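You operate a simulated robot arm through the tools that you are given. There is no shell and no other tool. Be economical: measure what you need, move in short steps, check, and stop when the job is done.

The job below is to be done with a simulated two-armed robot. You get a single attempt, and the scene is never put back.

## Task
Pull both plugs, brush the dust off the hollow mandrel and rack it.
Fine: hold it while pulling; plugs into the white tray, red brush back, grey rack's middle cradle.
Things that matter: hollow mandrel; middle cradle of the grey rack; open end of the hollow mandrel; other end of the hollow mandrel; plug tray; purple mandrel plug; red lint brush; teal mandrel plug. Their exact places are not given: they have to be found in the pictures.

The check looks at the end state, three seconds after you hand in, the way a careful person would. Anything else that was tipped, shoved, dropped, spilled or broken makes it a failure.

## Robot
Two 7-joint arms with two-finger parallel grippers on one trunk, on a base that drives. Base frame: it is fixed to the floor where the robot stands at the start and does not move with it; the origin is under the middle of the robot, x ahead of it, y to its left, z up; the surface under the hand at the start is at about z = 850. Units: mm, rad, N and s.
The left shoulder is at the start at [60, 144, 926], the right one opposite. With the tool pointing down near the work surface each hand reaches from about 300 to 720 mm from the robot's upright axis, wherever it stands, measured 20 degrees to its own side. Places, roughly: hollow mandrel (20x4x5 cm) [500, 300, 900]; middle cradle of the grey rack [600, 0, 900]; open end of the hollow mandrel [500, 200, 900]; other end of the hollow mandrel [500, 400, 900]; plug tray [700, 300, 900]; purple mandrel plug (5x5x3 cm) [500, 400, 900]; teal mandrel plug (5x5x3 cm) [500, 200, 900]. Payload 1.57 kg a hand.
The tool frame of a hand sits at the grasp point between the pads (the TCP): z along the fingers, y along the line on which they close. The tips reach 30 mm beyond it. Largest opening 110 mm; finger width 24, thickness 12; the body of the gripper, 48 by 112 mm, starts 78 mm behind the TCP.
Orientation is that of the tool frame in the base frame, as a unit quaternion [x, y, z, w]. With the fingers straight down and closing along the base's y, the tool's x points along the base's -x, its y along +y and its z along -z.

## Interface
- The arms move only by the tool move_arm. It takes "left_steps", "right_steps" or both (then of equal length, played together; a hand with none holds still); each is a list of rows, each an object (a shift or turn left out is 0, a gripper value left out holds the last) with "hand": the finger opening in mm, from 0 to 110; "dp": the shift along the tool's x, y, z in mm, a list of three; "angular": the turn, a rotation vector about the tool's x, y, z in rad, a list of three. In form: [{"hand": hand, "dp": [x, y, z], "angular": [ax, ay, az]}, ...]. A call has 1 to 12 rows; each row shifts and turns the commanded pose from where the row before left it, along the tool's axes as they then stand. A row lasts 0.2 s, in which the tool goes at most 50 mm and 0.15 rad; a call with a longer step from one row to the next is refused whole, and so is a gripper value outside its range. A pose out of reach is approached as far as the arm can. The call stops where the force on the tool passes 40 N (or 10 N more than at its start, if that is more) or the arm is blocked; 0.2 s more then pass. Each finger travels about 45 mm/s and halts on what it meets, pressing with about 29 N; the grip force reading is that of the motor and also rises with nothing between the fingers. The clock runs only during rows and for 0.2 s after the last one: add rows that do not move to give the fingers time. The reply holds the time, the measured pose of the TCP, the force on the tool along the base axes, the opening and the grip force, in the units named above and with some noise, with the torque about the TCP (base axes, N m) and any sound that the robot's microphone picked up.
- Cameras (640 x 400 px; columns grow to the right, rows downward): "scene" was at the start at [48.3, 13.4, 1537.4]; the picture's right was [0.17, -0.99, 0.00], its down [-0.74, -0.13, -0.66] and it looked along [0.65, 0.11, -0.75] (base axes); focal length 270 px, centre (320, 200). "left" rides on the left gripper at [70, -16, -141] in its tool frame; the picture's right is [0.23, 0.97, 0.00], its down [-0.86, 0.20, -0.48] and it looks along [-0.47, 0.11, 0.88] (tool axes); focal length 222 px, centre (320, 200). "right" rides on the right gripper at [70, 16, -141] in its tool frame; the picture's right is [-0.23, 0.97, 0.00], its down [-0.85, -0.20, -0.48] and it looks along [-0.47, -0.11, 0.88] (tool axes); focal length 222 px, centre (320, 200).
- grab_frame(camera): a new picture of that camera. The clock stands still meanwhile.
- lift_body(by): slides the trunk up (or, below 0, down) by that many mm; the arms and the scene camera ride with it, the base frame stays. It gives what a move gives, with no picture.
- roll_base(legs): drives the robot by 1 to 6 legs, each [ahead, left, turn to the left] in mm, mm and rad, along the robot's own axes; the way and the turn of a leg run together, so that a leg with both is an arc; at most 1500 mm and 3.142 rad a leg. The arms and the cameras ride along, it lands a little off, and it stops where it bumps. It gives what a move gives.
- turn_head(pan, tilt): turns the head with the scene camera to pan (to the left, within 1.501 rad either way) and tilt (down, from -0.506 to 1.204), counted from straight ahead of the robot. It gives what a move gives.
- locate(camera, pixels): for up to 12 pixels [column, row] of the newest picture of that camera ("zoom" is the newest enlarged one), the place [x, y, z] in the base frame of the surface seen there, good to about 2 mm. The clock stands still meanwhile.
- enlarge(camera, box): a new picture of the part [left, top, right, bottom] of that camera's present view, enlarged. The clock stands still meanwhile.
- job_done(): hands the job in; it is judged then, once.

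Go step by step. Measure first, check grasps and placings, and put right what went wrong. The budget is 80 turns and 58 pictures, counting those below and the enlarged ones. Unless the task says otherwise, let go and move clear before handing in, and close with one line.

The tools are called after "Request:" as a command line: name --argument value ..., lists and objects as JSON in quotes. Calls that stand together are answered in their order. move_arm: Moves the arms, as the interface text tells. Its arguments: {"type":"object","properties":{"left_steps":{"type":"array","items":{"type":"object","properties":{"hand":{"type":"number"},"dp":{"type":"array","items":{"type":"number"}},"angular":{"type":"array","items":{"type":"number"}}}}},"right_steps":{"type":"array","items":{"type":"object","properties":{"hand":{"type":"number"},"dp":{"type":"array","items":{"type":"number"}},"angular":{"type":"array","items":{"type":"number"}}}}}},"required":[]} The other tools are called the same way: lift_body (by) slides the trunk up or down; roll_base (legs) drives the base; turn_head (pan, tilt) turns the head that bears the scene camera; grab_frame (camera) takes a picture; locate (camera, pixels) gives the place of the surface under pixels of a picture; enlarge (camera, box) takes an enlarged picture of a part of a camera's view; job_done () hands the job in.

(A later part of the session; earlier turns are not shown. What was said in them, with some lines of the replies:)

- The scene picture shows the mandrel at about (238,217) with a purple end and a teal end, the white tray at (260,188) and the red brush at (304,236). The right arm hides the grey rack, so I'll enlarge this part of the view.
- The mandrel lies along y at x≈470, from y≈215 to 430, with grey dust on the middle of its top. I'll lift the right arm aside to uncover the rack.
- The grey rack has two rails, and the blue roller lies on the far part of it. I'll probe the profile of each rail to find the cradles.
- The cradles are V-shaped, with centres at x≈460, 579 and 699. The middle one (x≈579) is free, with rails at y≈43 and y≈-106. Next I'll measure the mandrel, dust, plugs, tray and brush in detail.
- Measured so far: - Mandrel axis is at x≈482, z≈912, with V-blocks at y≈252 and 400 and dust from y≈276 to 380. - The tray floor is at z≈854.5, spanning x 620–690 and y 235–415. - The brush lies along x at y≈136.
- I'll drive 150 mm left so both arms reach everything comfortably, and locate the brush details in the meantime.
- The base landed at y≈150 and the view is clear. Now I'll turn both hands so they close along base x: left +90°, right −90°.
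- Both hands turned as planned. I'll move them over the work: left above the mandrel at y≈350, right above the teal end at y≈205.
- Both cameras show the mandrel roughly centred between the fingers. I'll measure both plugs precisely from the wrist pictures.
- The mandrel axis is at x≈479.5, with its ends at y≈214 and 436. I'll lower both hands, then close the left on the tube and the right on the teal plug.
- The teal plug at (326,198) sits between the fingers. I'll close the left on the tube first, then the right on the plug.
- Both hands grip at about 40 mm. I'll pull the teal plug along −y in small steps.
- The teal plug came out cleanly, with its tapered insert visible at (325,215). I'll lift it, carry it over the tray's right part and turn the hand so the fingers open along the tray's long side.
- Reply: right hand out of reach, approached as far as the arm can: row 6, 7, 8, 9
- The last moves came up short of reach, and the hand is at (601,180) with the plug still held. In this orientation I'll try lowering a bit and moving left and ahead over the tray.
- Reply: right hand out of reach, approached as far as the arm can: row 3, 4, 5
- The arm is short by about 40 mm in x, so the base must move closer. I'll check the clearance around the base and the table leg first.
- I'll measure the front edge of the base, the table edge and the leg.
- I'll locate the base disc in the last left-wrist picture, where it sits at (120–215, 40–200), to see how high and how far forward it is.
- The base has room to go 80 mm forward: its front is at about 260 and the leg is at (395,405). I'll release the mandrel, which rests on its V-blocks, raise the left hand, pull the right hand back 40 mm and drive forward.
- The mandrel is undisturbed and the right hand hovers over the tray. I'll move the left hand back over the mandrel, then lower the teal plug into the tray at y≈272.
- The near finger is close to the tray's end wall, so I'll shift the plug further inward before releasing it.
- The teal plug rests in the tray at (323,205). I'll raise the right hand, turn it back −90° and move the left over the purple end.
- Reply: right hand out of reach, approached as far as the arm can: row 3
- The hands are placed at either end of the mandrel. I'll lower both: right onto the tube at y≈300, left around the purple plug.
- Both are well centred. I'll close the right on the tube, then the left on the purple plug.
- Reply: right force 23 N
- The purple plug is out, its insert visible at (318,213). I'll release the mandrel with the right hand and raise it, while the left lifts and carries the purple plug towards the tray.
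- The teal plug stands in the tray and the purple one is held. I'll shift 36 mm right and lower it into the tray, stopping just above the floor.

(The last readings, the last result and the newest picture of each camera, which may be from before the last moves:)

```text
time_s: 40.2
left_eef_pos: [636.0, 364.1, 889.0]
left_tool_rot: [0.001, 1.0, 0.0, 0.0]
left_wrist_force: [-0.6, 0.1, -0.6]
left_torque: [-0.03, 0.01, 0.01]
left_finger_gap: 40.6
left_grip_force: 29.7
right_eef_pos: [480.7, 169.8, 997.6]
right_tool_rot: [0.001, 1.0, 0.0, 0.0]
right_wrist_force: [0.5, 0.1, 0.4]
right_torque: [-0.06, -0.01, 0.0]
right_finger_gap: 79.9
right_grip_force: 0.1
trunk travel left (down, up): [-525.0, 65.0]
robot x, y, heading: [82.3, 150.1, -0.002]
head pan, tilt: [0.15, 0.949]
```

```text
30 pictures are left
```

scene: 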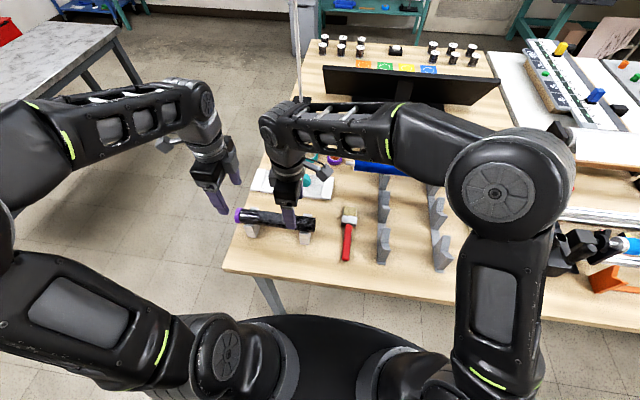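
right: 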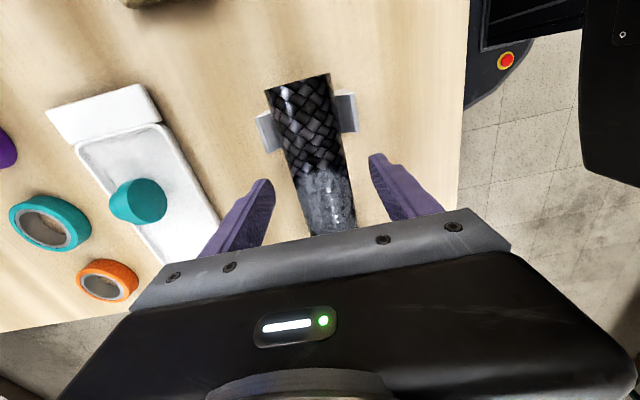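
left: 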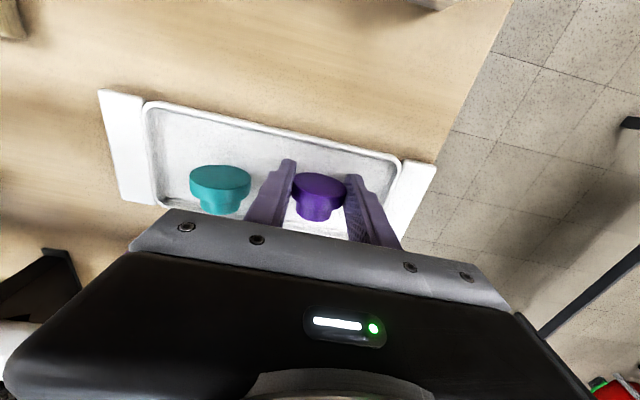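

It's well inside the tray. I'll release and lift the left hand, and bring the right hand over the brush handle at (455,136).

Request:
move_arm --left_steps '[{"hand": 56}, {}, {"dp": [0, 0, -40]}, {"dp": [0, 0, -40]}, {"dp": [0, 0, -30]}, {}]' --right_steps '[{"dp": [12, -17, 0], "hand": 50}, {"dp": [13, -17, 0]}, {"dp": [0, 0, 40]}, {"dp": [0, 0, 40]}, {}, {}]'

Request:
grab_frame --camera "right"

Request:
enlarge --camera "scene" --box '[220, 150, 380, 270]'

```text
time_s: 41.6
left_eef_pos: [633.7, 363.0, 1000.5]
left_tool_rot: [0.001, 1.0, 0.0, -0.001]
left_wrist_force: [0.1, -0.2, -0.6]
left_torque: [-0.01, -0.01, -0.01]
left_finger_gap: 56.0
left_grip_force: 0.1
right_eef_pos: [456.4, 137.5, 917.7]
right_tool_rot: [0.002, 1.0, -0.001, -0.001]
right_wrist_force: [0.8, 0.7, -0.2]
right_torque: [0.01, -0.01, 0.01]
right_finger_gap: 49.9
right_grip_force: 0.0
trunk travel left (down, up): [-525.0, 65.0]
robot x, y, heading: [81.7, 153.8, -0.004]
head pan, tilt: [0.15, 0.949]
```

```text
29 pictures are left
```

right: 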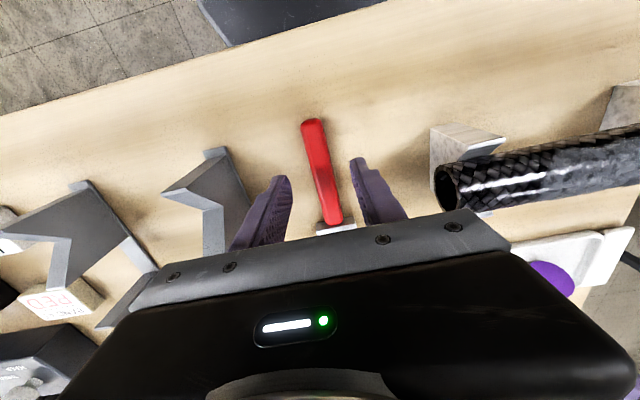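

```text
3.33 times, centred on (300, 210) of scene
```

zoom: 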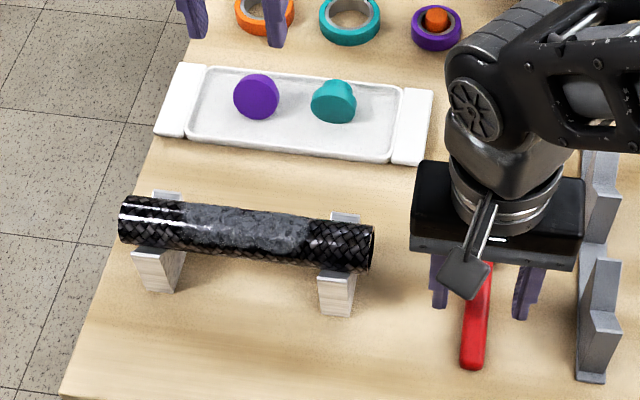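

Both plugs lie in the tray. I'll check the brush handle and the tube ends before gripping.

Request:
locate --camera "right" --pixels '[[312, 128], [325, 180], [333, 215], [315, 190], [338, 188], [445, 185], [470, 178], [600, 150]]'

Request:
locate --camera "zoom" --pixels '[[130, 212], [160, 212], [240, 225], [320, 235], [365, 240], [122, 225], [372, 260], [180, 215], [310, 235]]'

```text
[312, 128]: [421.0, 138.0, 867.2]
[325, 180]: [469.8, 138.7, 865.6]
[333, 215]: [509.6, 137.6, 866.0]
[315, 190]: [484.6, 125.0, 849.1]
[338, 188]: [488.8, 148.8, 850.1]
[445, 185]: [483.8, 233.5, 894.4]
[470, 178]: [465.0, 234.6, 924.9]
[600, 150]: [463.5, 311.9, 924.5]
```

```text
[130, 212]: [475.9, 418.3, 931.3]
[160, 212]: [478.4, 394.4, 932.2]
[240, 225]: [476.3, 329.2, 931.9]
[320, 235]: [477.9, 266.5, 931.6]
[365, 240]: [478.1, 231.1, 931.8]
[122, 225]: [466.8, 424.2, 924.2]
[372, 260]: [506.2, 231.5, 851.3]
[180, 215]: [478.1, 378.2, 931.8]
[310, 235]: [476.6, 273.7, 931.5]
```

The tube is still level on its blocks, from y≈228 to 426. The handle is centred at y≈138, so I'll lower and grip it.

Request:
move_arm --right_steps '[{"dp": [0, 0, 20]}, {"dp": [0, 0, 14]}, {"hand": 0}, {}, {}, {}, {}]'

```text
time_s: 43.2
left_eef_pos: [632.7, 363.7, 1000.4]
left_tool_rot: [0.002, 1.0, 0.0, 0.0]
left_wrist_force: [0.0, 0.8, 1.0]
left_torque: [-0.01, 0.0, -0.02]
left_finger_gap: 56.0
left_grip_force: 0.1
right_eef_pos: [457.9, 136.6, 882.0]
right_tool_rot: [0.002, 1.0, 0.0, 0.0]
right_wrist_force: [-0.5, 0.2, 0.7]
right_torque: [0.02, 0.01, 0.02]
right_finger_gap: 18.9
right_grip_force: 29.4
trunk travel left (down, up): [-525.0, 65.0]
robot x, y, heading: [85.4, 151.9, -0.004]
head pan, tilt: [0.15, 0.949]
```

The brush handle is held at 19 mm. I'll lift the brush while the left hand turns so it can steady the far end of the tube.

Request:
move_arm --right_steps '[{"dp": [0, 0, -20]}, {"dp": [0, 0, -40]}, {"dp": [0, 0, -40]}, {"dp": [0, 0, -30]}, {}, {}, {}, {}, {}, {}, {}, {}]' --left_steps '[{"dp": [0, 30, -10], "angular": [0, 0, 0.1428]}, {"angular": [0, 0, 0.1428]}, {"angular": [0, 0, 0.1428]}, {"angular": [0, 0, 0.1428]}, {"angular": [0, 0, 0.1428]}, {"angular": [0, 0, 0.1428]}, {"angular": [0, 0, 0.1428]}, {"angular": [0, 0, 0.1428]}, {"angular": [0, 0, 0.1428]}, {"angular": [0, 0, 0.1428]}, {"angular": [0, 0, 0.1428]}, {"hand": 80}]'

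Request:
move_arm --left_steps '[{"dp": [34, -35, 0]}, {"dp": [0, -40, 0]}, {"dp": [0, -40, 0]}, {"dp": [0, -38, 0]}, {}]'

Request:
grab_frame --camera "left"

Request:
grab_frame --camera "scene"

```text
time_s: 45.8
left_eef_pos: [636.3, 394.4, 1007.4]
left_tool_rot: [0.709, 0.705, 0.001, 0.0]
left_wrist_force: [0.0, -0.7, -0.3]
left_torque: [-0.01, -0.05, -0.02]
left_finger_gap: 79.9
left_grip_force: 0.1
right_eef_pos: [453.0, 139.1, 1012.9]
right_tool_rot: [0.002, 1.0, 0.001, 0.0]
right_wrist_force: [-0.4, -0.1, -1.0]
right_torque: [0.02, 0.0, 0.01]
right_finger_gap: 18.7
right_grip_force: 28.7
trunk travel left (down, up): [-525.0, 65.0]
robot x, y, heading: [82.7, 149.5, -0.0]
head pan, tilt: [0.15, 0.949]
```

```text
time_s: 47.0
left_eef_pos: [484.7, 429.1, 1008.0]
left_tool_rot: [0.708, 0.706, 0.0, 0.0]
left_wrist_force: [0.5, -0.4, -0.8]
left_torque: [-0.01, -0.01, 0.0]
left_finger_gap: 80.3
left_grip_force: 0.1
right_eef_pos: [454.7, 138.5, 1012.5]
right_tool_rot: [0.002, 1.0, 0.0, 0.0]
right_wrist_force: [0.5, -0.8, -0.3]
right_torque: [0.02, 0.0, 0.0]
right_finger_gap: 19.1
right_grip_force: 29.0
trunk travel left (down, up): [-525.0, 65.0]
robot x, y, heading: [80.0, 151.3, -0.002]
head pan, tilt: [0.15, 0.949]
```

```text
27 pictures are left
```

left: 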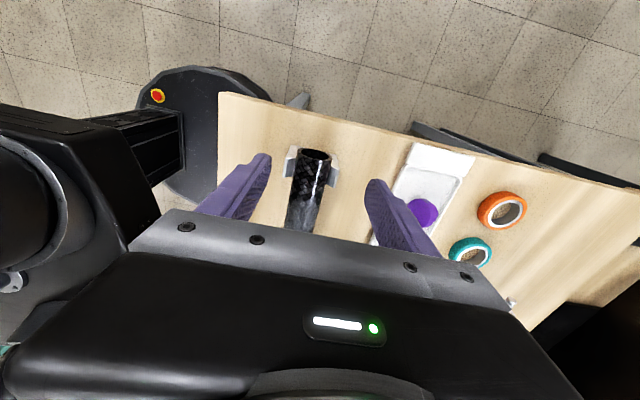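

```text
26 pictures are left
```

scene: 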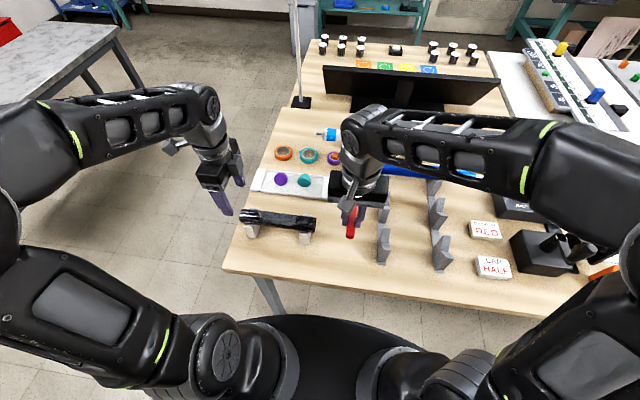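

I'll measure the tube end and the outer face of the block in the left picture.

Request:
locate --camera "left" --pixels '[[295, 146], [290, 160], [334, 158], [333, 175], [331, 185], [291, 175], [314, 150], [316, 165]]'

Request:
enlarge --camera "left" --box '[260, 130, 370, 240]'

```text
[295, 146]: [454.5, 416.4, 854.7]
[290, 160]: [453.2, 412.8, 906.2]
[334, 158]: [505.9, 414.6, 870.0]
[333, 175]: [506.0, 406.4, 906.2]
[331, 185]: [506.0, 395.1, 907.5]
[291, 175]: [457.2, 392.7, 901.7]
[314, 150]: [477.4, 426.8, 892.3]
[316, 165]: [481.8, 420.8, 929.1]
```

```text
3.64 times, centred on (315, 185) of left
```

zoom: 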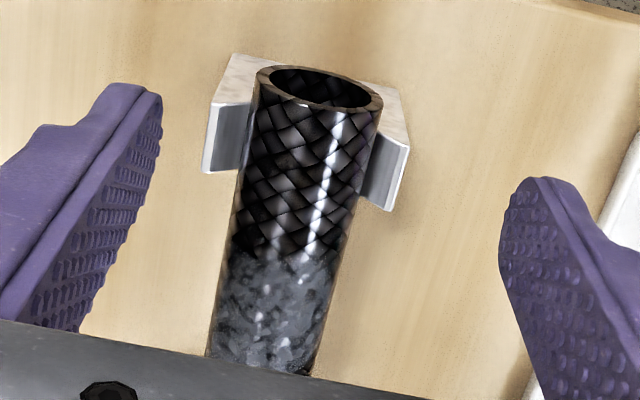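

The block's outer face is at y≈415 and the tube ends at ≈427. I'll hold the last stretch with the fingers at y≥418.

Request:
move_arm --left_steps '[{"dp": [2, -4, 0]}, {"dp": [0, 0, 30]}, {"dp": [0, 0, 30]}, {"dp": [0, 0, 30]}, {"hand": 20}, {}, {}, {}, {}]'

Request:
grab_frame --camera "left"

```text
time_s: 49.0
left_eef_pos: [478.8, 432.1, 919.9]
left_tool_rot: [0.708, 0.706, 0.0, 0.0]
left_wrist_force: [-0.5, -0.7, 0.4]
left_torque: [0.11, 0.01, 0.0]
left_finger_gap: 40.0
left_grip_force: 29.0
right_eef_pos: [454.4, 137.8, 1013.3]
right_tool_rot: [0.002, 1.0, 0.0, 0.0]
right_wrist_force: [1.1, 0.4, 0.2]
right_torque: [0.02, 0.01, -0.01]
right_finger_gap: 18.7
right_grip_force: 29.3
trunk travel left (down, up): [-525.0, 65.0]
robot x, y, heading: [84.2, 152.4, -0.005]
head pan, tilt: [0.15, 0.949]
```

```text
24 pictures are left
```

left: 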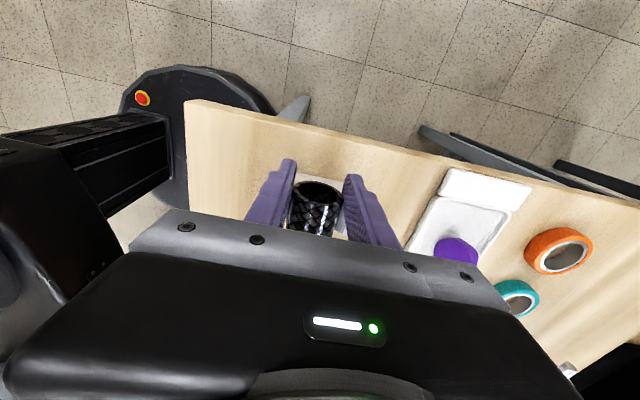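

The tube end is held at 40 mm. Now I'll turn the right hand −90° so the brush points along the tube (+y), keeping the hands apart, and centre it at x≈480.

Request:
move_arm --right_steps '[{"angular": [0, 0, -0.1428]}, {"angular": [0, 0, -0.1428]}, {"angular": [0, 0, -0.1428]}, {"angular": [0, 0, -0.1428]}, {"angular": [0, 0, -0.1428]}, {"angular": [0, 0, -0.1428]}, {"angular": [0, 0, -0.1428]}, {"angular": [0, 0, -0.1428]}, {"angular": [0, 0, -0.1428]}, {"angular": [0, 0, -0.1428]}, {"angular": [0, 0, -0.1428]}, {"dp": [0, -25, 0]}]'

Request:
move_arm --right_steps '[{"angular": [0, 0.125, 0]}, {"angular": [0, 0.125, 0]}, {}]'

Request:
grab_frame --camera "right"

Request:
enlarge --camera "scene" --box '[220, 150, 380, 270]'

```text
time_s: 51.6
left_eef_pos: [480.7, 431.2, 921.5]
left_tool_rot: [0.708, 0.706, 0.0, -0.001]
left_wrist_force: [0.0, 0.7, -0.7]
left_torque: [0.19, 0.0, 0.0]
left_finger_gap: 39.7
left_grip_force: 29.1
right_eef_pos: [482.4, 135.5, 1012.7]
right_tool_rot: [-0.706, 0.708, 0.0, 0.0]
right_wrist_force: [0.6, 0.2, -1.0]
right_torque: [-0.02, 0.01, -0.02]
right_finger_gap: 18.8
right_grip_force: 29.2
trunk travel left (down, up): [-525.0, 65.0]
robot x, y, heading: [82.5, 152.3, -0.003]
head pan, tilt: [0.15, 0.949]
```

```text
time_s: 52.4
left_eef_pos: [481.0, 431.8, 920.1]
left_tool_rot: [0.709, 0.705, -0.001, 0.0]
left_wrist_force: [0.0, -0.1, -0.7]
left_torque: [0.15, -0.01, -0.03]
left_finger_gap: 39.4
left_grip_force: 28.8
right_eef_pos: [482.2, 135.5, 1015.1]
right_tool_rot: [-0.701, 0.703, -0.089, -0.088]
right_wrist_force: [-1.2, -0.6, -0.5]
right_torque: [0.0, 0.03, -0.01]
right_finger_gap: 18.9
right_grip_force: 28.9
trunk travel left (down, up): [-525.0, 65.0]
robot x, y, heading: [85.7, 149.8, -0.003]
head pan, tilt: [0.15, 0.949]
```

```text
23 pictures are left
```

right: 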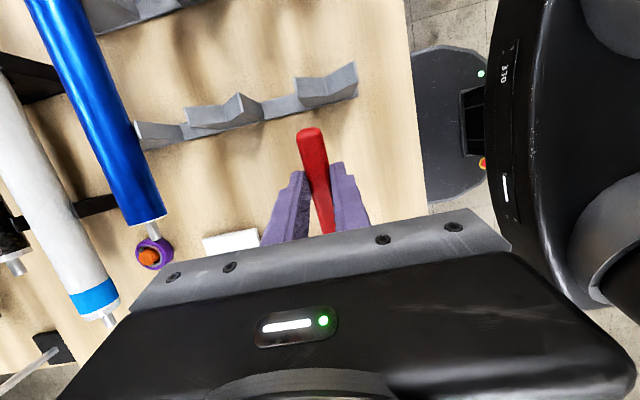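

```text
3.33 times, centred on (300, 210) of scene
```

zoom: 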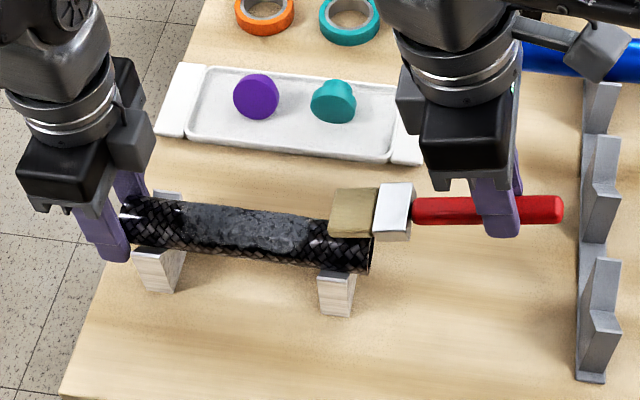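

The brush points along the tube, with its tip near zoom (332,212). I'll measure the bristle tip height before touching the tube.

Request:
locate --camera "zoom" --pixels '[[340, 192], [334, 212], [331, 230], [355, 212], [395, 205], [350, 232], [400, 232]]'

```text
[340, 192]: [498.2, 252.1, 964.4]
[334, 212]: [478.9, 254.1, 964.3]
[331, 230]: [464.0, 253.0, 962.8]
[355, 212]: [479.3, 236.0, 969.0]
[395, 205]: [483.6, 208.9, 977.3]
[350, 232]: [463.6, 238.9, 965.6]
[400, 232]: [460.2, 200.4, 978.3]
```

The lower edge of the bristles is about z≈949, so 20 mm down will touch the tube. I'll go forward to y≈380 first, lower, then drag back along the dust.

Request:
move_arm --right_steps '[{"dp": [-31.5, 0, -8]}, {"dp": [-31.5, 0, -8]}, {"dp": [-31.5, 0, -8]}, {"dp": [-31.5, 0, -8]}, {"dp": [-2.5, 0, 9.7]}, {"dp": [-2.5, 0, 9.7]}, {}]'

Request:
enlarge --camera "scene" --box '[220, 150, 380, 270]'

```text
time_s: 54.0
left_eef_pos: [481.0, 431.6, 921.6]
left_tool_rot: [0.708, 0.706, 0.0, -0.001]
left_wrist_force: [0.7, 0.3, -2.9]
left_torque: [0.23, 0.04, 0.1]
left_finger_gap: 40.0
left_grip_force: 29.2
right_eef_pos: [479.5, 267.7, 992.5]
right_tool_rot: [-0.7, 0.703, -0.088, -0.088]
right_wrist_force: [-0.3, -1.0, 1.8]
right_torque: [0.29, 0.0, 0.03]
right_finger_gap: 18.8
right_grip_force: 28.6
trunk travel left (down, up): [-525.0, 65.0]
robot x, y, heading: [84.5, 153.6, 0.001]
head pan, tilt: [0.15, 0.949]
```

```text
3.33 times, centred on (300, 210) of scene
```

zoom: 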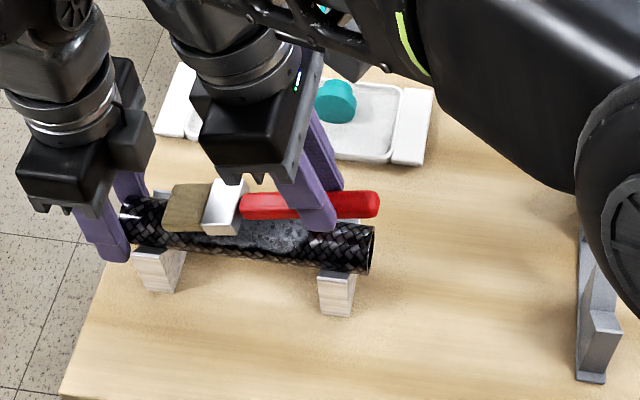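

The bristles touch with about 2 N at y≈385. I'll press 2 mm more and drag back along the tube.

Request:
move_arm --right_steps '[{"dp": [-0.5, 0, 1.9]}, {"dp": [11.6, 0, 3.0]}, {"dp": [11.6, 0, 3.0]}, {"dp": [11.6, 0, 3.0]}, {"dp": [11.6, 0, 3.0]}, {"dp": [11.6, 0, 3.0]}, {"dp": [11.6, 0, 3.0]}, {"dp": [11.6, 0, 3.0]}, {"dp": [11.6, 0, 3.0]}, {"dp": [11.6, 0, 3.0]}, {"dp": [11.6, 0, 3.0]}, {"dp": [11.6, 0, 3.0]}]'

Request:
enlarge --camera "scene" --box '[220, 150, 380, 270]'

```text
time_s: 56.6
left_eef_pos: [479.7, 431.6, 920.9]
left_tool_rot: [0.707, 0.707, -0.001, -0.001]
left_wrist_force: [0.2, -0.4, -1.0]
left_torque: [0.05, 0.0, 0.08]
left_finger_gap: 39.6
left_grip_force: 29.0
right_eef_pos: [481.1, 134.7, 990.5]
right_tool_rot: [-0.7, 0.703, -0.088, -0.088]
right_wrist_force: [-0.1, 0.5, -0.4]
right_torque: [0.01, 0.0, -0.03]
right_finger_gap: 19.0
right_grip_force: 29.1
trunk travel left (down, up): [-525.0, 65.0]
robot x, y, heading: [82.1, 152.5, -0.006]
head pan, tilt: [0.15, 0.949]
```

```text
3.33 times, centred on (300, 210) of scene
```

zoom: 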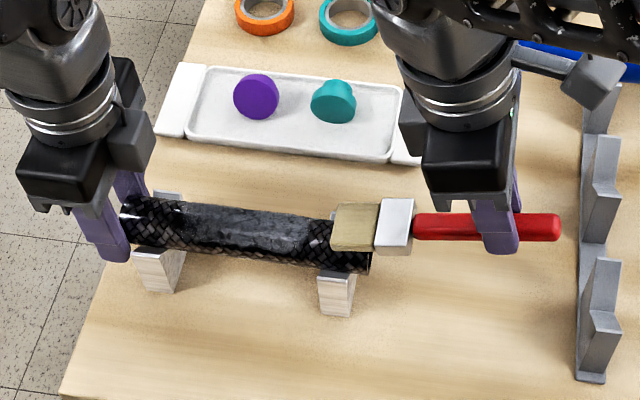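

The dust has thinned after one pass, so brushing works. I'll make more strokes, back and forth.

Request:
move_arm --right_steps '[{"dp": [-21.8, 0, -4.5]}, {"dp": [-21.3, 0, -5.4]}, {"dp": [-21.3, 0, -5.4]}, {"dp": [-21.3, 0, -5.4]}, {"dp": [-21.3, 0, -5.4]}, {"dp": [-21.3, 0, -5.4]}, {"dp": [21.3, 0, 5.4]}, {"dp": [21.3, 0, 5.4]}, {"dp": [21.3, 0, 5.4]}, {"dp": [21.3, 0, 5.4]}, {"dp": [21.3, 0, 5.4]}, {"dp": [21.3, 0, 5.4]}]'

Request:
move_arm --right_steps '[{"dp": [-21.8, 0, -4.5]}, {"dp": [-21.3, 0, -5.4]}, {"dp": [-21.3, 0, -5.4]}, {"dp": [-21.3, 0, -5.4]}, {"dp": [-21.3, 0, -5.4]}, {"dp": [-21.3, 0, -5.4]}, {"dp": [21.3, 0, 5.4]}, {"dp": [21.3, 0, 5.4]}, {"dp": [21.3, 0, 5.4]}, {"dp": [21.3, 0, 5.4]}, {"dp": [21.3, 0, 5.4]}, {"dp": [21.3, 0, 5.4]}]'

Request:
enlarge --camera "scene" --box '[220, 150, 380, 270]'

```text
time_s: 59.2
left_eef_pos: [480.5, 431.9, 921.1]
left_tool_rot: [0.708, 0.706, 0.0, 0.0]
left_wrist_force: [0.1, 0.7, 0.4]
left_torque: [0.2, 0.04, -0.03]
left_finger_gap: 39.6
left_grip_force: 28.9
right_eef_pos: [480.9, 134.1, 989.4]
right_tool_rot: [-0.7, 0.703, -0.088, -0.088]
right_wrist_force: [0.1, 0.2, 0.6]
right_torque: [-0.02, 0.01, 0.02]
right_finger_gap: 18.7
right_grip_force: 28.7
trunk travel left (down, up): [-525.0, 65.0]
robot x, y, heading: [81.5, 150.4, -0.006]
head pan, tilt: [0.15, 0.949]
```

```text
time_s: 61.8
left_eef_pos: [480.4, 431.3, 921.0]
left_tool_rot: [0.708, 0.706, 0.0, 0.0]
left_wrist_force: [-0.4, 0.4, -1.3]
left_torque: [0.15, 0.03, -0.01]
left_finger_gap: 39.9
left_grip_force: 28.7
right_eef_pos: [480.3, 136.5, 987.2]
right_tool_rot: [-0.702, 0.702, -0.088, -0.088]
right_wrist_force: [0.3, -0.3, 0.2]
right_torque: [-0.03, -0.02, 0.01]
right_finger_gap: 18.8
right_grip_force: 28.8
trunk travel left (down, up): [-525.0, 65.0]
robot x, y, heading: [79.5, 151.8, 0.003]
head pan, tilt: [0.15, 0.949]
```

```text
3.33 times, centred on (300, 210) of scene
```

zoom: 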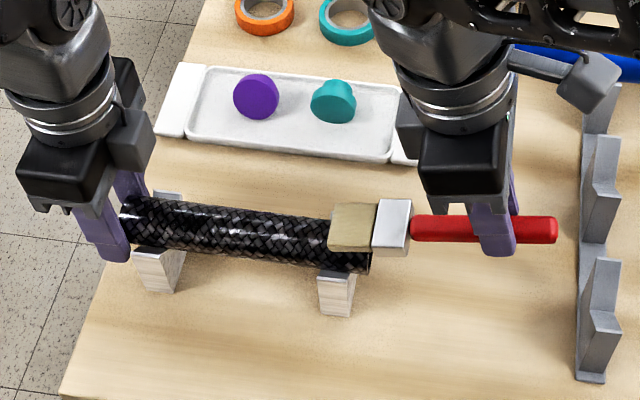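

The tube is clean. I'll lift the brush, undo the tilt and turn it back to its original direction.

Request:
move_arm --right_steps '[{"dp": [9.9, 0, -38.8]}, {"dp": [5, 0, -10], "angular": [0, -0.125, 0]}, {"angular": [0, -0.125, 0]}, {}]'

Request:
move_arm --right_steps '[{"angular": [0, 0, 0.1428]}, {"angular": [0, 0, 0.1428]}, {"angular": [0, 0, 0.1428]}, {"angular": [0, 0, 0.1428]}, {"angular": [0, 0, 0.1428]}, {"angular": [0, 0, 0.1428]}, {"angular": [0, 0, 0.1428]}, {"angular": [0, 0, 0.1428]}, {"angular": [0, 0, 0.1428]}, {"angular": [0, 0, 0.1428]}, {"angular": [0, 0, 0.1428]}, {"dp": [22, 0, 0]}]'

Request:
enlarge --camera "scene" --box '[220, 150, 380, 270]'

```text
time_s: 62.8
left_eef_pos: [480.3, 432.3, 921.2]
left_tool_rot: [0.708, 0.706, 0.0, 0.0]
left_wrist_force: [0.1, 0.0, 0.2]
left_torque: [0.15, -0.03, -0.01]
left_finger_gap: 39.2
left_grip_force: 29.0
right_eef_pos: [481.0, 131.9, 1038.7]
right_tool_rot: [-0.707, 0.707, 0.0, 0.001]
right_wrist_force: [-0.3, 0.3, 0.1]
right_torque: [-0.03, -0.02, 0.01]
right_finger_gap: 18.7
right_grip_force: 29.3
trunk travel left (down, up): [-525.0, 65.0]
robot x, y, heading: [85.1, 154.2, 0.004]
head pan, tilt: [0.15, 0.949]
```

```text
time_s: 65.4
left_eef_pos: [479.9, 430.9, 920.6]
left_tool_rot: [0.708, 0.706, 0.0, 0.0]
left_wrist_force: [0.1, -0.6, -0.6]
left_torque: [0.15, -0.03, -0.01]
left_finger_gap: 39.7
left_grip_force: 29.1
right_eef_pos: [457.2, 132.6, 1039.3]
right_tool_rot: [0.002, 1.0, 0.0, -0.001]
right_wrist_force: [-1.1, 0.3, -0.4]
right_torque: [-0.02, 0.01, -0.01]
right_finger_gap: 18.8
right_grip_force: 28.9
trunk travel left (down, up): [-525.0, 65.0]
robot x, y, heading: [82.5, 150.0, -0.004]
head pan, tilt: [0.15, 0.949]
```

```text
3.33 times, centred on (300, 210) of scene
```

zoom: 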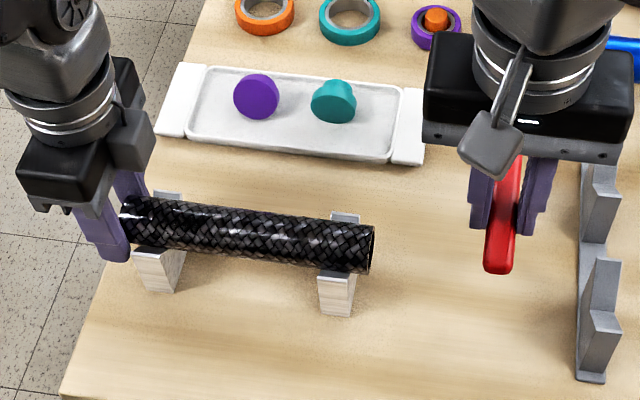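

The tube is bare and the brush points ahead again. I'll shift 5 mm in +y and lower it back to where it lay.

Request:
move_arm --right_steps '[{"dp": [0, 5, 30]}, {"dp": [0, 0, 38]}, {"dp": [0, 0, 38]}, {"dp": [0, 0, 34]}, {"dp": [0, 0, 8]}, {"dp": [0, 0, 6]}, {}]'

Request:
grab_frame --camera "right"

```text
time_s: 67.0
left_eef_pos: [480.4, 432.1, 920.7]
left_tool_rot: [0.708, 0.707, 0.0, 0.0]
left_wrist_force: [0.2, -0.3, 0.8]
left_torque: [0.06, -0.01, 0.05]
left_finger_gap: 39.5
left_grip_force: 28.8
right_eef_pos: [459.3, 138.4, 884.2]
right_tool_rot: [0.002, 1.0, 0.0, 0.0]
right_wrist_force: [1.2, -0.2, 0.9]
right_torque: [0.03, 0.05, -0.02]
right_finger_gap: 18.7
right_grip_force: 29.0
trunk travel left (down, up): [-525.0, 65.0]
robot x, y, heading: [84.4, 147.2, 0.0]
head pan, tilt: [0.15, 0.949]
```

```text
17 pictures are left
```

right: 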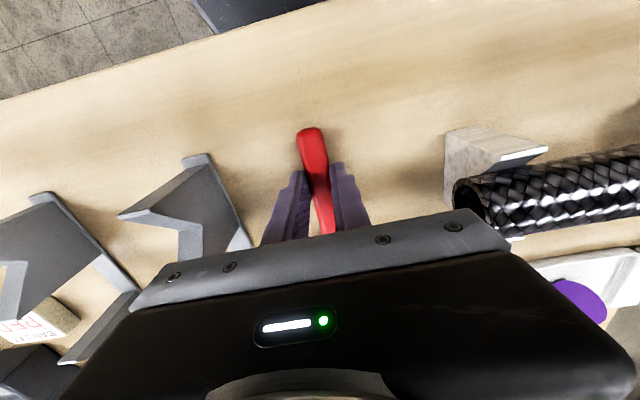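

The brush is at its old place, within a millimetre or two of the table. I'll settle it, release, and retract both hands.

Request:
move_arm --right_steps '[{"dp": [0, 0, 1.5]}, {"hand": 50}, {}, {}, {"dp": [0, 0, -35]}, {"dp": [0, 0, -40]}, {"dp": [0, 0, -40]}, {}]' --left_steps '[{"hand": 80}, {}, {}, {}, {"dp": [0, 0, -35]}, {"dp": [0, 0, -40]}, {"dp": [0, 0, -20]}, {"dp": [40, 0, 0]}]'

Request:
move_arm --right_steps '[{"angular": [0, 0, -0.1428]}, {"angular": [0, 0, -0.1428]}, {"angular": [0, 0, -0.1428]}, {"angular": [0, 0, -0.1428]}, {"angular": [0, 0, -0.1428]}, {"angular": [0, 0, -0.1428]}, {"angular": [0, 0, -0.1428]}, {"angular": [0, 0, -0.1428]}, {"angular": [0, 0, -0.1428]}, {"angular": [0, 0, -0.1428]}, {"angular": [0, 0, -0.1428]}, {"hand": 80}]' --left_steps '[{"dp": [40, 0, 0]}, {"dp": [40, 0, 0]}, {}, {}, {}, {}, {}, {}, {}, {}, {}, {}]'

Request:
enlarge --camera "scene" --box '[220, 150, 380, 270]'

```text
time_s: 68.8
left_eef_pos: [480.4, 471.9, 1014.9]
left_tool_rot: [0.708, 0.707, 0.0, -0.001]
left_wrist_force: [-0.4, 0.1, 0.2]
left_torque: [-0.01, -0.02, -0.01]
left_finger_gap: 79.9
left_grip_force: 0.1
right_eef_pos: [459.2, 138.4, 1002.0]
right_tool_rot: [0.001, 1.0, 0.0, 0.0]
right_wrist_force: [-0.5, 0.0, -0.2]
right_torque: [-0.02, -0.02, 0.0]
right_finger_gap: 50.0
right_grip_force: 0.0
trunk travel left (down, up): [-525.0, 65.0]
robot x, y, heading: [83.7, 154.7, -0.006]
head pan, tilt: [0.15, 0.949]
```

```text
time_s: 71.4
left_eef_pos: [481.5, 549.8, 1016.3]
left_tool_rot: [0.708, 0.706, 0.0, 0.0]
left_wrist_force: [-0.4, -0.6, 0.0]
left_torque: [-0.01, 0.0, 0.0]
left_finger_gap: 80.0
left_grip_force: 0.1
right_eef_pos: [458.0, 138.1, 1000.1]
right_tool_rot: [-0.707, 0.707, 0.0, -0.001]
right_wrist_force: [-0.8, 0.4, -0.4]
right_torque: [0.02, -0.01, -0.02]
right_finger_gap: 80.2
right_grip_force: 0.0
trunk travel left (down, up): [-525.0, 65.0]
robot x, y, heading: [81.5, 146.2, -0.002]
head pan, tilt: [0.15, 0.949]
```

```text
3.33 times, centred on (300, 210) of scene
```

zoom: 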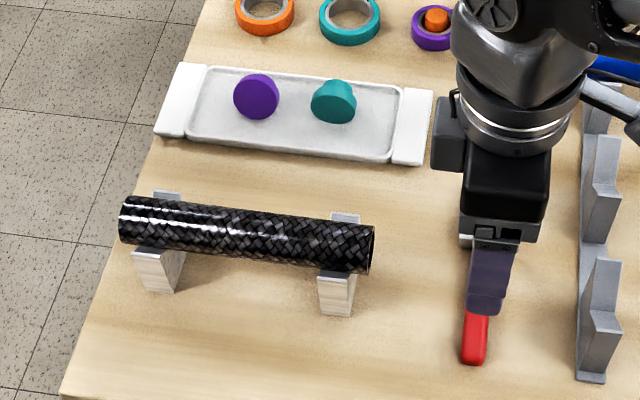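

The brush is back down and the tube is clean. I'll move the right hand over the tube's middle (y≈327), lower and grip.

Request:
move_arm --right_steps '[{"dp": [-37.8, -4.4, 0]}, {"dp": [-37.8, -4.4, 0]}, {"dp": [-37.8, -4.4, 0]}, {"dp": [-37.8, -4.4, 0]}, {"dp": [-37.8, -4.4, 0]}, {"dp": [0, 0, 40]}, {"dp": [0, 0, 45]}, {"hand": 20}, {}, {}, {}, {}]'

Request:
grab_frame --camera "right"

```text
time_s: 74.0
left_eef_pos: [481.5, 550.4, 1015.6]
left_tool_rot: [0.708, 0.706, 0.0, 0.0]
left_wrist_force: [-0.1, -0.5, 0.1]
left_torque: [0.01, 0.0, -0.03]
left_finger_gap: 79.9
left_grip_force: 0.1
right_eef_pos: [479.5, 325.4, 915.4]
right_tool_rot: [-0.706, 0.708, 0.0, -0.001]
right_wrist_force: [-2.1, -0.6, -0.3]
right_torque: [0.06, 0.02, 0.18]
right_finger_gap: 39.5
right_grip_force: 29.5
trunk travel left (down, up): [-525.0, 65.0]
robot x, y, heading: [82.2, 152.6, -0.005]
head pan, tilt: [0.15, 0.949]
```

```text
15 pictures are left
```

right: 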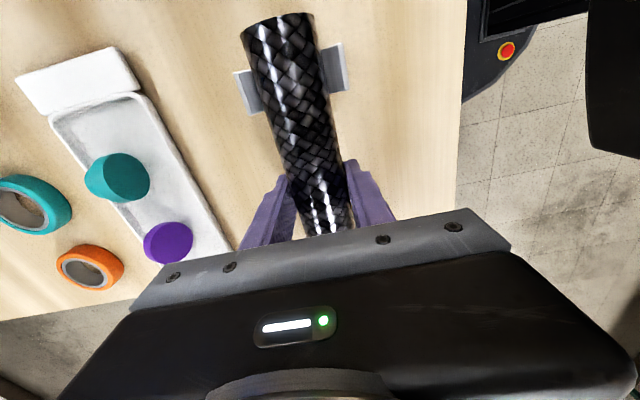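

The tube is gripped at its middle. I'll lift it 100 mm and carry it over the rack's middle cradle.

Request:
move_arm --right_steps '[{"dp": [0, 0, -20]}, {"dp": [0, 0, -40]}, {"dp": [0, 0, -40]}, {"dp": [39.6, -11.1, 0]}, {"dp": [39.6, -11.1, 0]}, {"dp": [39.6, -11.1, 0]}, {"dp": [39.6, -11.1, 0]}, {"dp": [39.6, -11.1, 0]}, {"dp": [39.6, -11.1, 0]}, {"dp": [39.6, -11.1, 0]}, {"dp": [39.6, -11.1, 0]}, {"dp": [39.6, -11.1, 0]}]'

Request:
grab_frame --camera "right"

Request:
grab_frame --camera "scene"

```text
time_s: 76.6
left_eef_pos: [482.5, 550.0, 1015.9]
left_tool_rot: [0.708, 0.707, 0.0, -0.001]
left_wrist_force: [-0.5, -0.5, 0.2]
left_torque: [0.02, -0.03, 0.02]
left_finger_gap: 80.2
left_grip_force: 0.2
right_eef_pos: [577.2, -30.7, 1013.5]
right_tool_rot: [-0.706, 0.708, 0.0, 0.0]
right_wrist_force: [0.3, -0.6, -1.3]
right_torque: [0.02, 0.0, -0.02]
right_finger_gap: 39.9
right_grip_force: 28.9
trunk travel left (down, up): [-525.0, 65.0]
robot x, y, heading: [81.7, 150.7, -0.002]
head pan, tilt: [0.15, 0.949]
```

```text
14 pictures are left
```

right: 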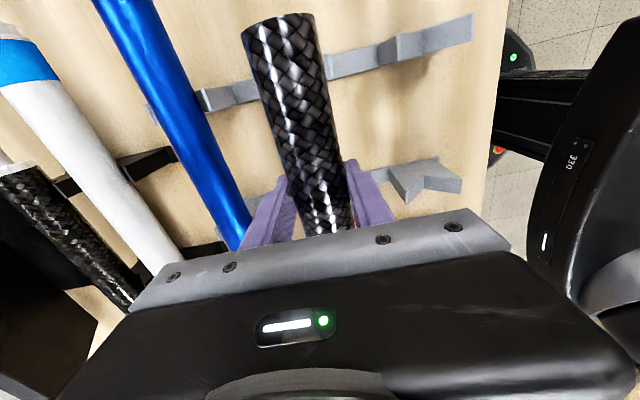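

```text
13 pictures are left
```

scene: 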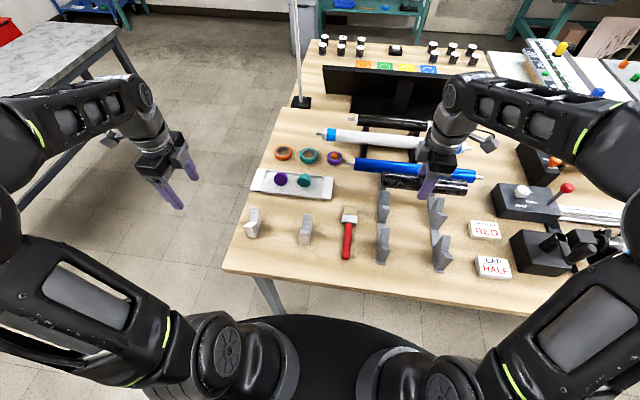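

The tube is above the middle cradle, at x≈577 and centred near y≈-30. I'll lower it to just above contact (TCP ≈ 929 expected).

Request:
move_arm --right_steps '[{"dp": [0, -2, 30]}, {"dp": [0, 0, 30]}, {"dp": [0, 0, 12]}, {"dp": [0, 0, 5]}, {"dp": [0, 0, 4]}, {}]'

Request:
enlarge --camera "scene" --box '[340, 140, 500, 280]'

```text
time_s: 78.0
left_eef_pos: [480.7, 551.4, 1016.3]
left_tool_rot: [0.708, 0.706, 0.0, 0.0]
left_wrist_force: [0.1, -0.9, -0.8]
left_torque: [0.03, -0.03, -0.01]
left_finger_gap: 80.3
left_grip_force: 0.1
right_eef_pos: [580.9, -30.5, 933.3]
right_tool_rot: [-0.706, 0.708, -0.001, 0.0]
right_wrist_force: [-0.5, 1.2, -1.0]
right_torque: [0.06, -0.03, 0.01]
right_finger_gap: 39.6
right_grip_force: 28.9
trunk travel left (down, up): [-525.0, 65.0]
robot x, y, heading: [84.5, 151.0, -0.006]
head pan, tilt: [0.15, 0.949]
```

```text
2.86 times, centred on (420, 210) of scene
```

zoom: 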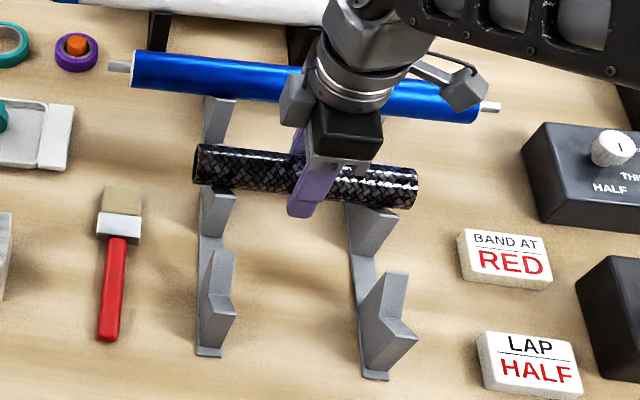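

The tube overlaps both rails evenly, with no contact force yet. I'll lower in 1.5 mm steps until it touches.

Request:
move_arm --right_steps '[{"dp": [0, 0, 1.5]}, {"dp": [0, 0, 1.5]}, {"dp": [0, 0, 1.5]}, {}]'

```text
time_s: 79.0
left_eef_pos: [481.2, 551.7, 1017.6]
left_tool_rot: [0.708, 0.707, 0.0, 0.0]
left_wrist_force: [-0.2, -0.1, 0.8]
left_torque: [0.0, 0.01, -0.03]
left_finger_gap: 80.1
left_grip_force: 0.1
right_eef_pos: [580.7, -29.9, 928.8]
right_tool_rot: [-0.706, 0.708, 0.0, 0.0]
right_wrist_force: [-3.5, -0.7, 3.0]
right_torque: [0.45, 0.01, 0.2]
right_finger_gap: 40.1
right_grip_force: 29.4
trunk travel left (down, up): [-525.0, 65.0]
robot x, y, heading: [81.9, 149.2, -0.003]
head pan, tilt: [0.15, 0.949]
```

Contact is felt (3 N up, with a slight −x push from the wall), so it is seated. I'll open gently and check.

Request:
move_arm --right_steps '[{"dp": [0, 1, 0.5]}, {"hand": 44}, {"hand": 60}, {}, {}, {}]'

Request:
grab_frame --camera "right"

```text
time_s: 80.4
left_eef_pos: [481.4, 551.8, 1015.6]
left_tool_rot: [0.708, 0.706, 0.0, 0.0]
left_wrist_force: [-0.3, -0.3, 0.0]
left_torque: [0.01, -0.02, -0.01]
left_finger_gap: 79.9
left_grip_force: 0.1
right_eef_pos: [580.5, -29.9, 927.7]
right_tool_rot: [-0.706, 0.709, 0.0, 0.0]
right_wrist_force: [-1.5, 1.1, -0.3]
right_torque: [0.01, 0.0, 0.01]
right_finger_gap: 59.9
right_grip_force: 0.0
trunk travel left (down, up): [-525.0, 65.0]
robot x, y, heading: [82.4, 149.2, -0.001]
head pan, tilt: [0.15, 0.949]
```

```text
11 pictures are left
```

right: 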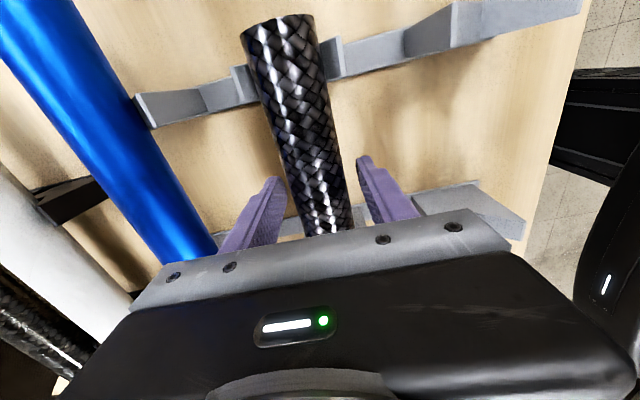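

The tube stays in the cradle. I'll raise the right hand straight up, move it aside and take a final look.

Request:
move_arm --right_steps '[{"dp": [0, 0, -30]}, {"dp": [0, 0, -40]}, {"dp": [0, 0, -40]}, {"dp": [40, 25, 0]}, {"dp": [40, 25, 0]}, {"dp": [40, 25, 0]}, {"dp": [40, 25, 0]}, {"dp": [40, 25, 0]}, {}, {}]'

Request:
grab_frame --camera "scene"

Request:
enlarge --camera "scene" --box '[240, 140, 480, 280]'

```text
time_s: 82.6
left_eef_pos: [480.7, 551.0, 1016.6]
left_tool_rot: [0.708, 0.706, 0.0, 0.0]
left_wrist_force: [-0.3, -0.4, -0.1]
left_torque: [-0.01, -0.02, -0.02]
left_finger_gap: 80.1
left_grip_force: 0.0
right_eef_pos: [453.8, -226.3, 1039.8]
right_tool_rot: [-0.706, 0.709, 0.0, 0.0]
right_wrist_force: [-1.0, -0.7, -0.1]
right_torque: [-0.03, -0.03, -0.01]
right_finger_gap: 60.0
right_grip_force: 0.1
trunk travel left (down, up): [-525.0, 65.0]
robot x, y, heading: [83.2, 151.2, -0.002]
head pan, tilt: [0.15, 0.949]
```

```text
10 pictures are left
```

scene: 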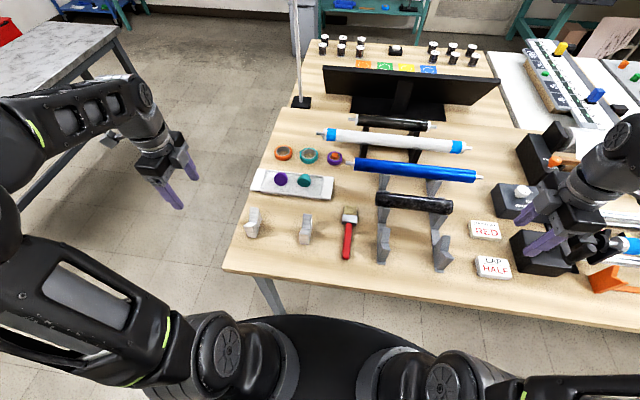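

```text
2.67 times, centred on (360, 210) of scene
```

zoom: 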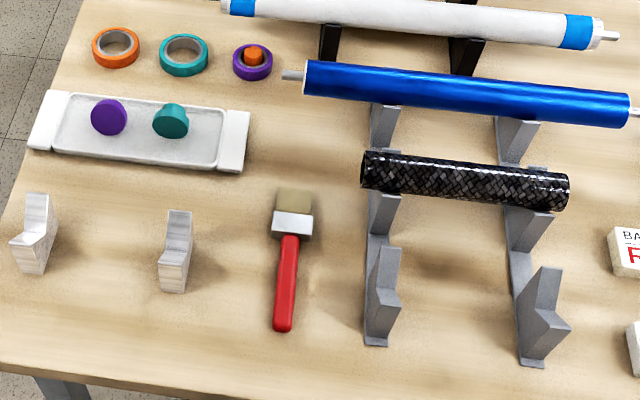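

Everything looks placed. One numeric check of the tube and brush positions before handing in.

Request:
locate --camera "zoom" --pixels '[[372, 160], [465, 170], [560, 182], [282, 325], [290, 240], [295, 200], [308, 195], [170, 110], [108, 105]]'

```text
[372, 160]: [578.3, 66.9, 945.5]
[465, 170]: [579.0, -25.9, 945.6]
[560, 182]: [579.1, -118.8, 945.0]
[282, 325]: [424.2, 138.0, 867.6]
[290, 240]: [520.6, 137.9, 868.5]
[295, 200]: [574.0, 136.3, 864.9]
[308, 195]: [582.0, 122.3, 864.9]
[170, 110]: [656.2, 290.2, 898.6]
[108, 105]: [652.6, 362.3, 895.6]
```

The tube is level along x≈579 with its top at z≈945, the brush is back at y≈138 within 2 mm, and both plugs are in the tray. I'm handing in.

Request:
job_done

```text
The job is handed in.
```

The job is done and handed in: both plugs are in the white tray, the mandrel is brushed clean and resting in the grey rack's middle cradle, and the red brush is back where it lay. I haven't seen the check's result.
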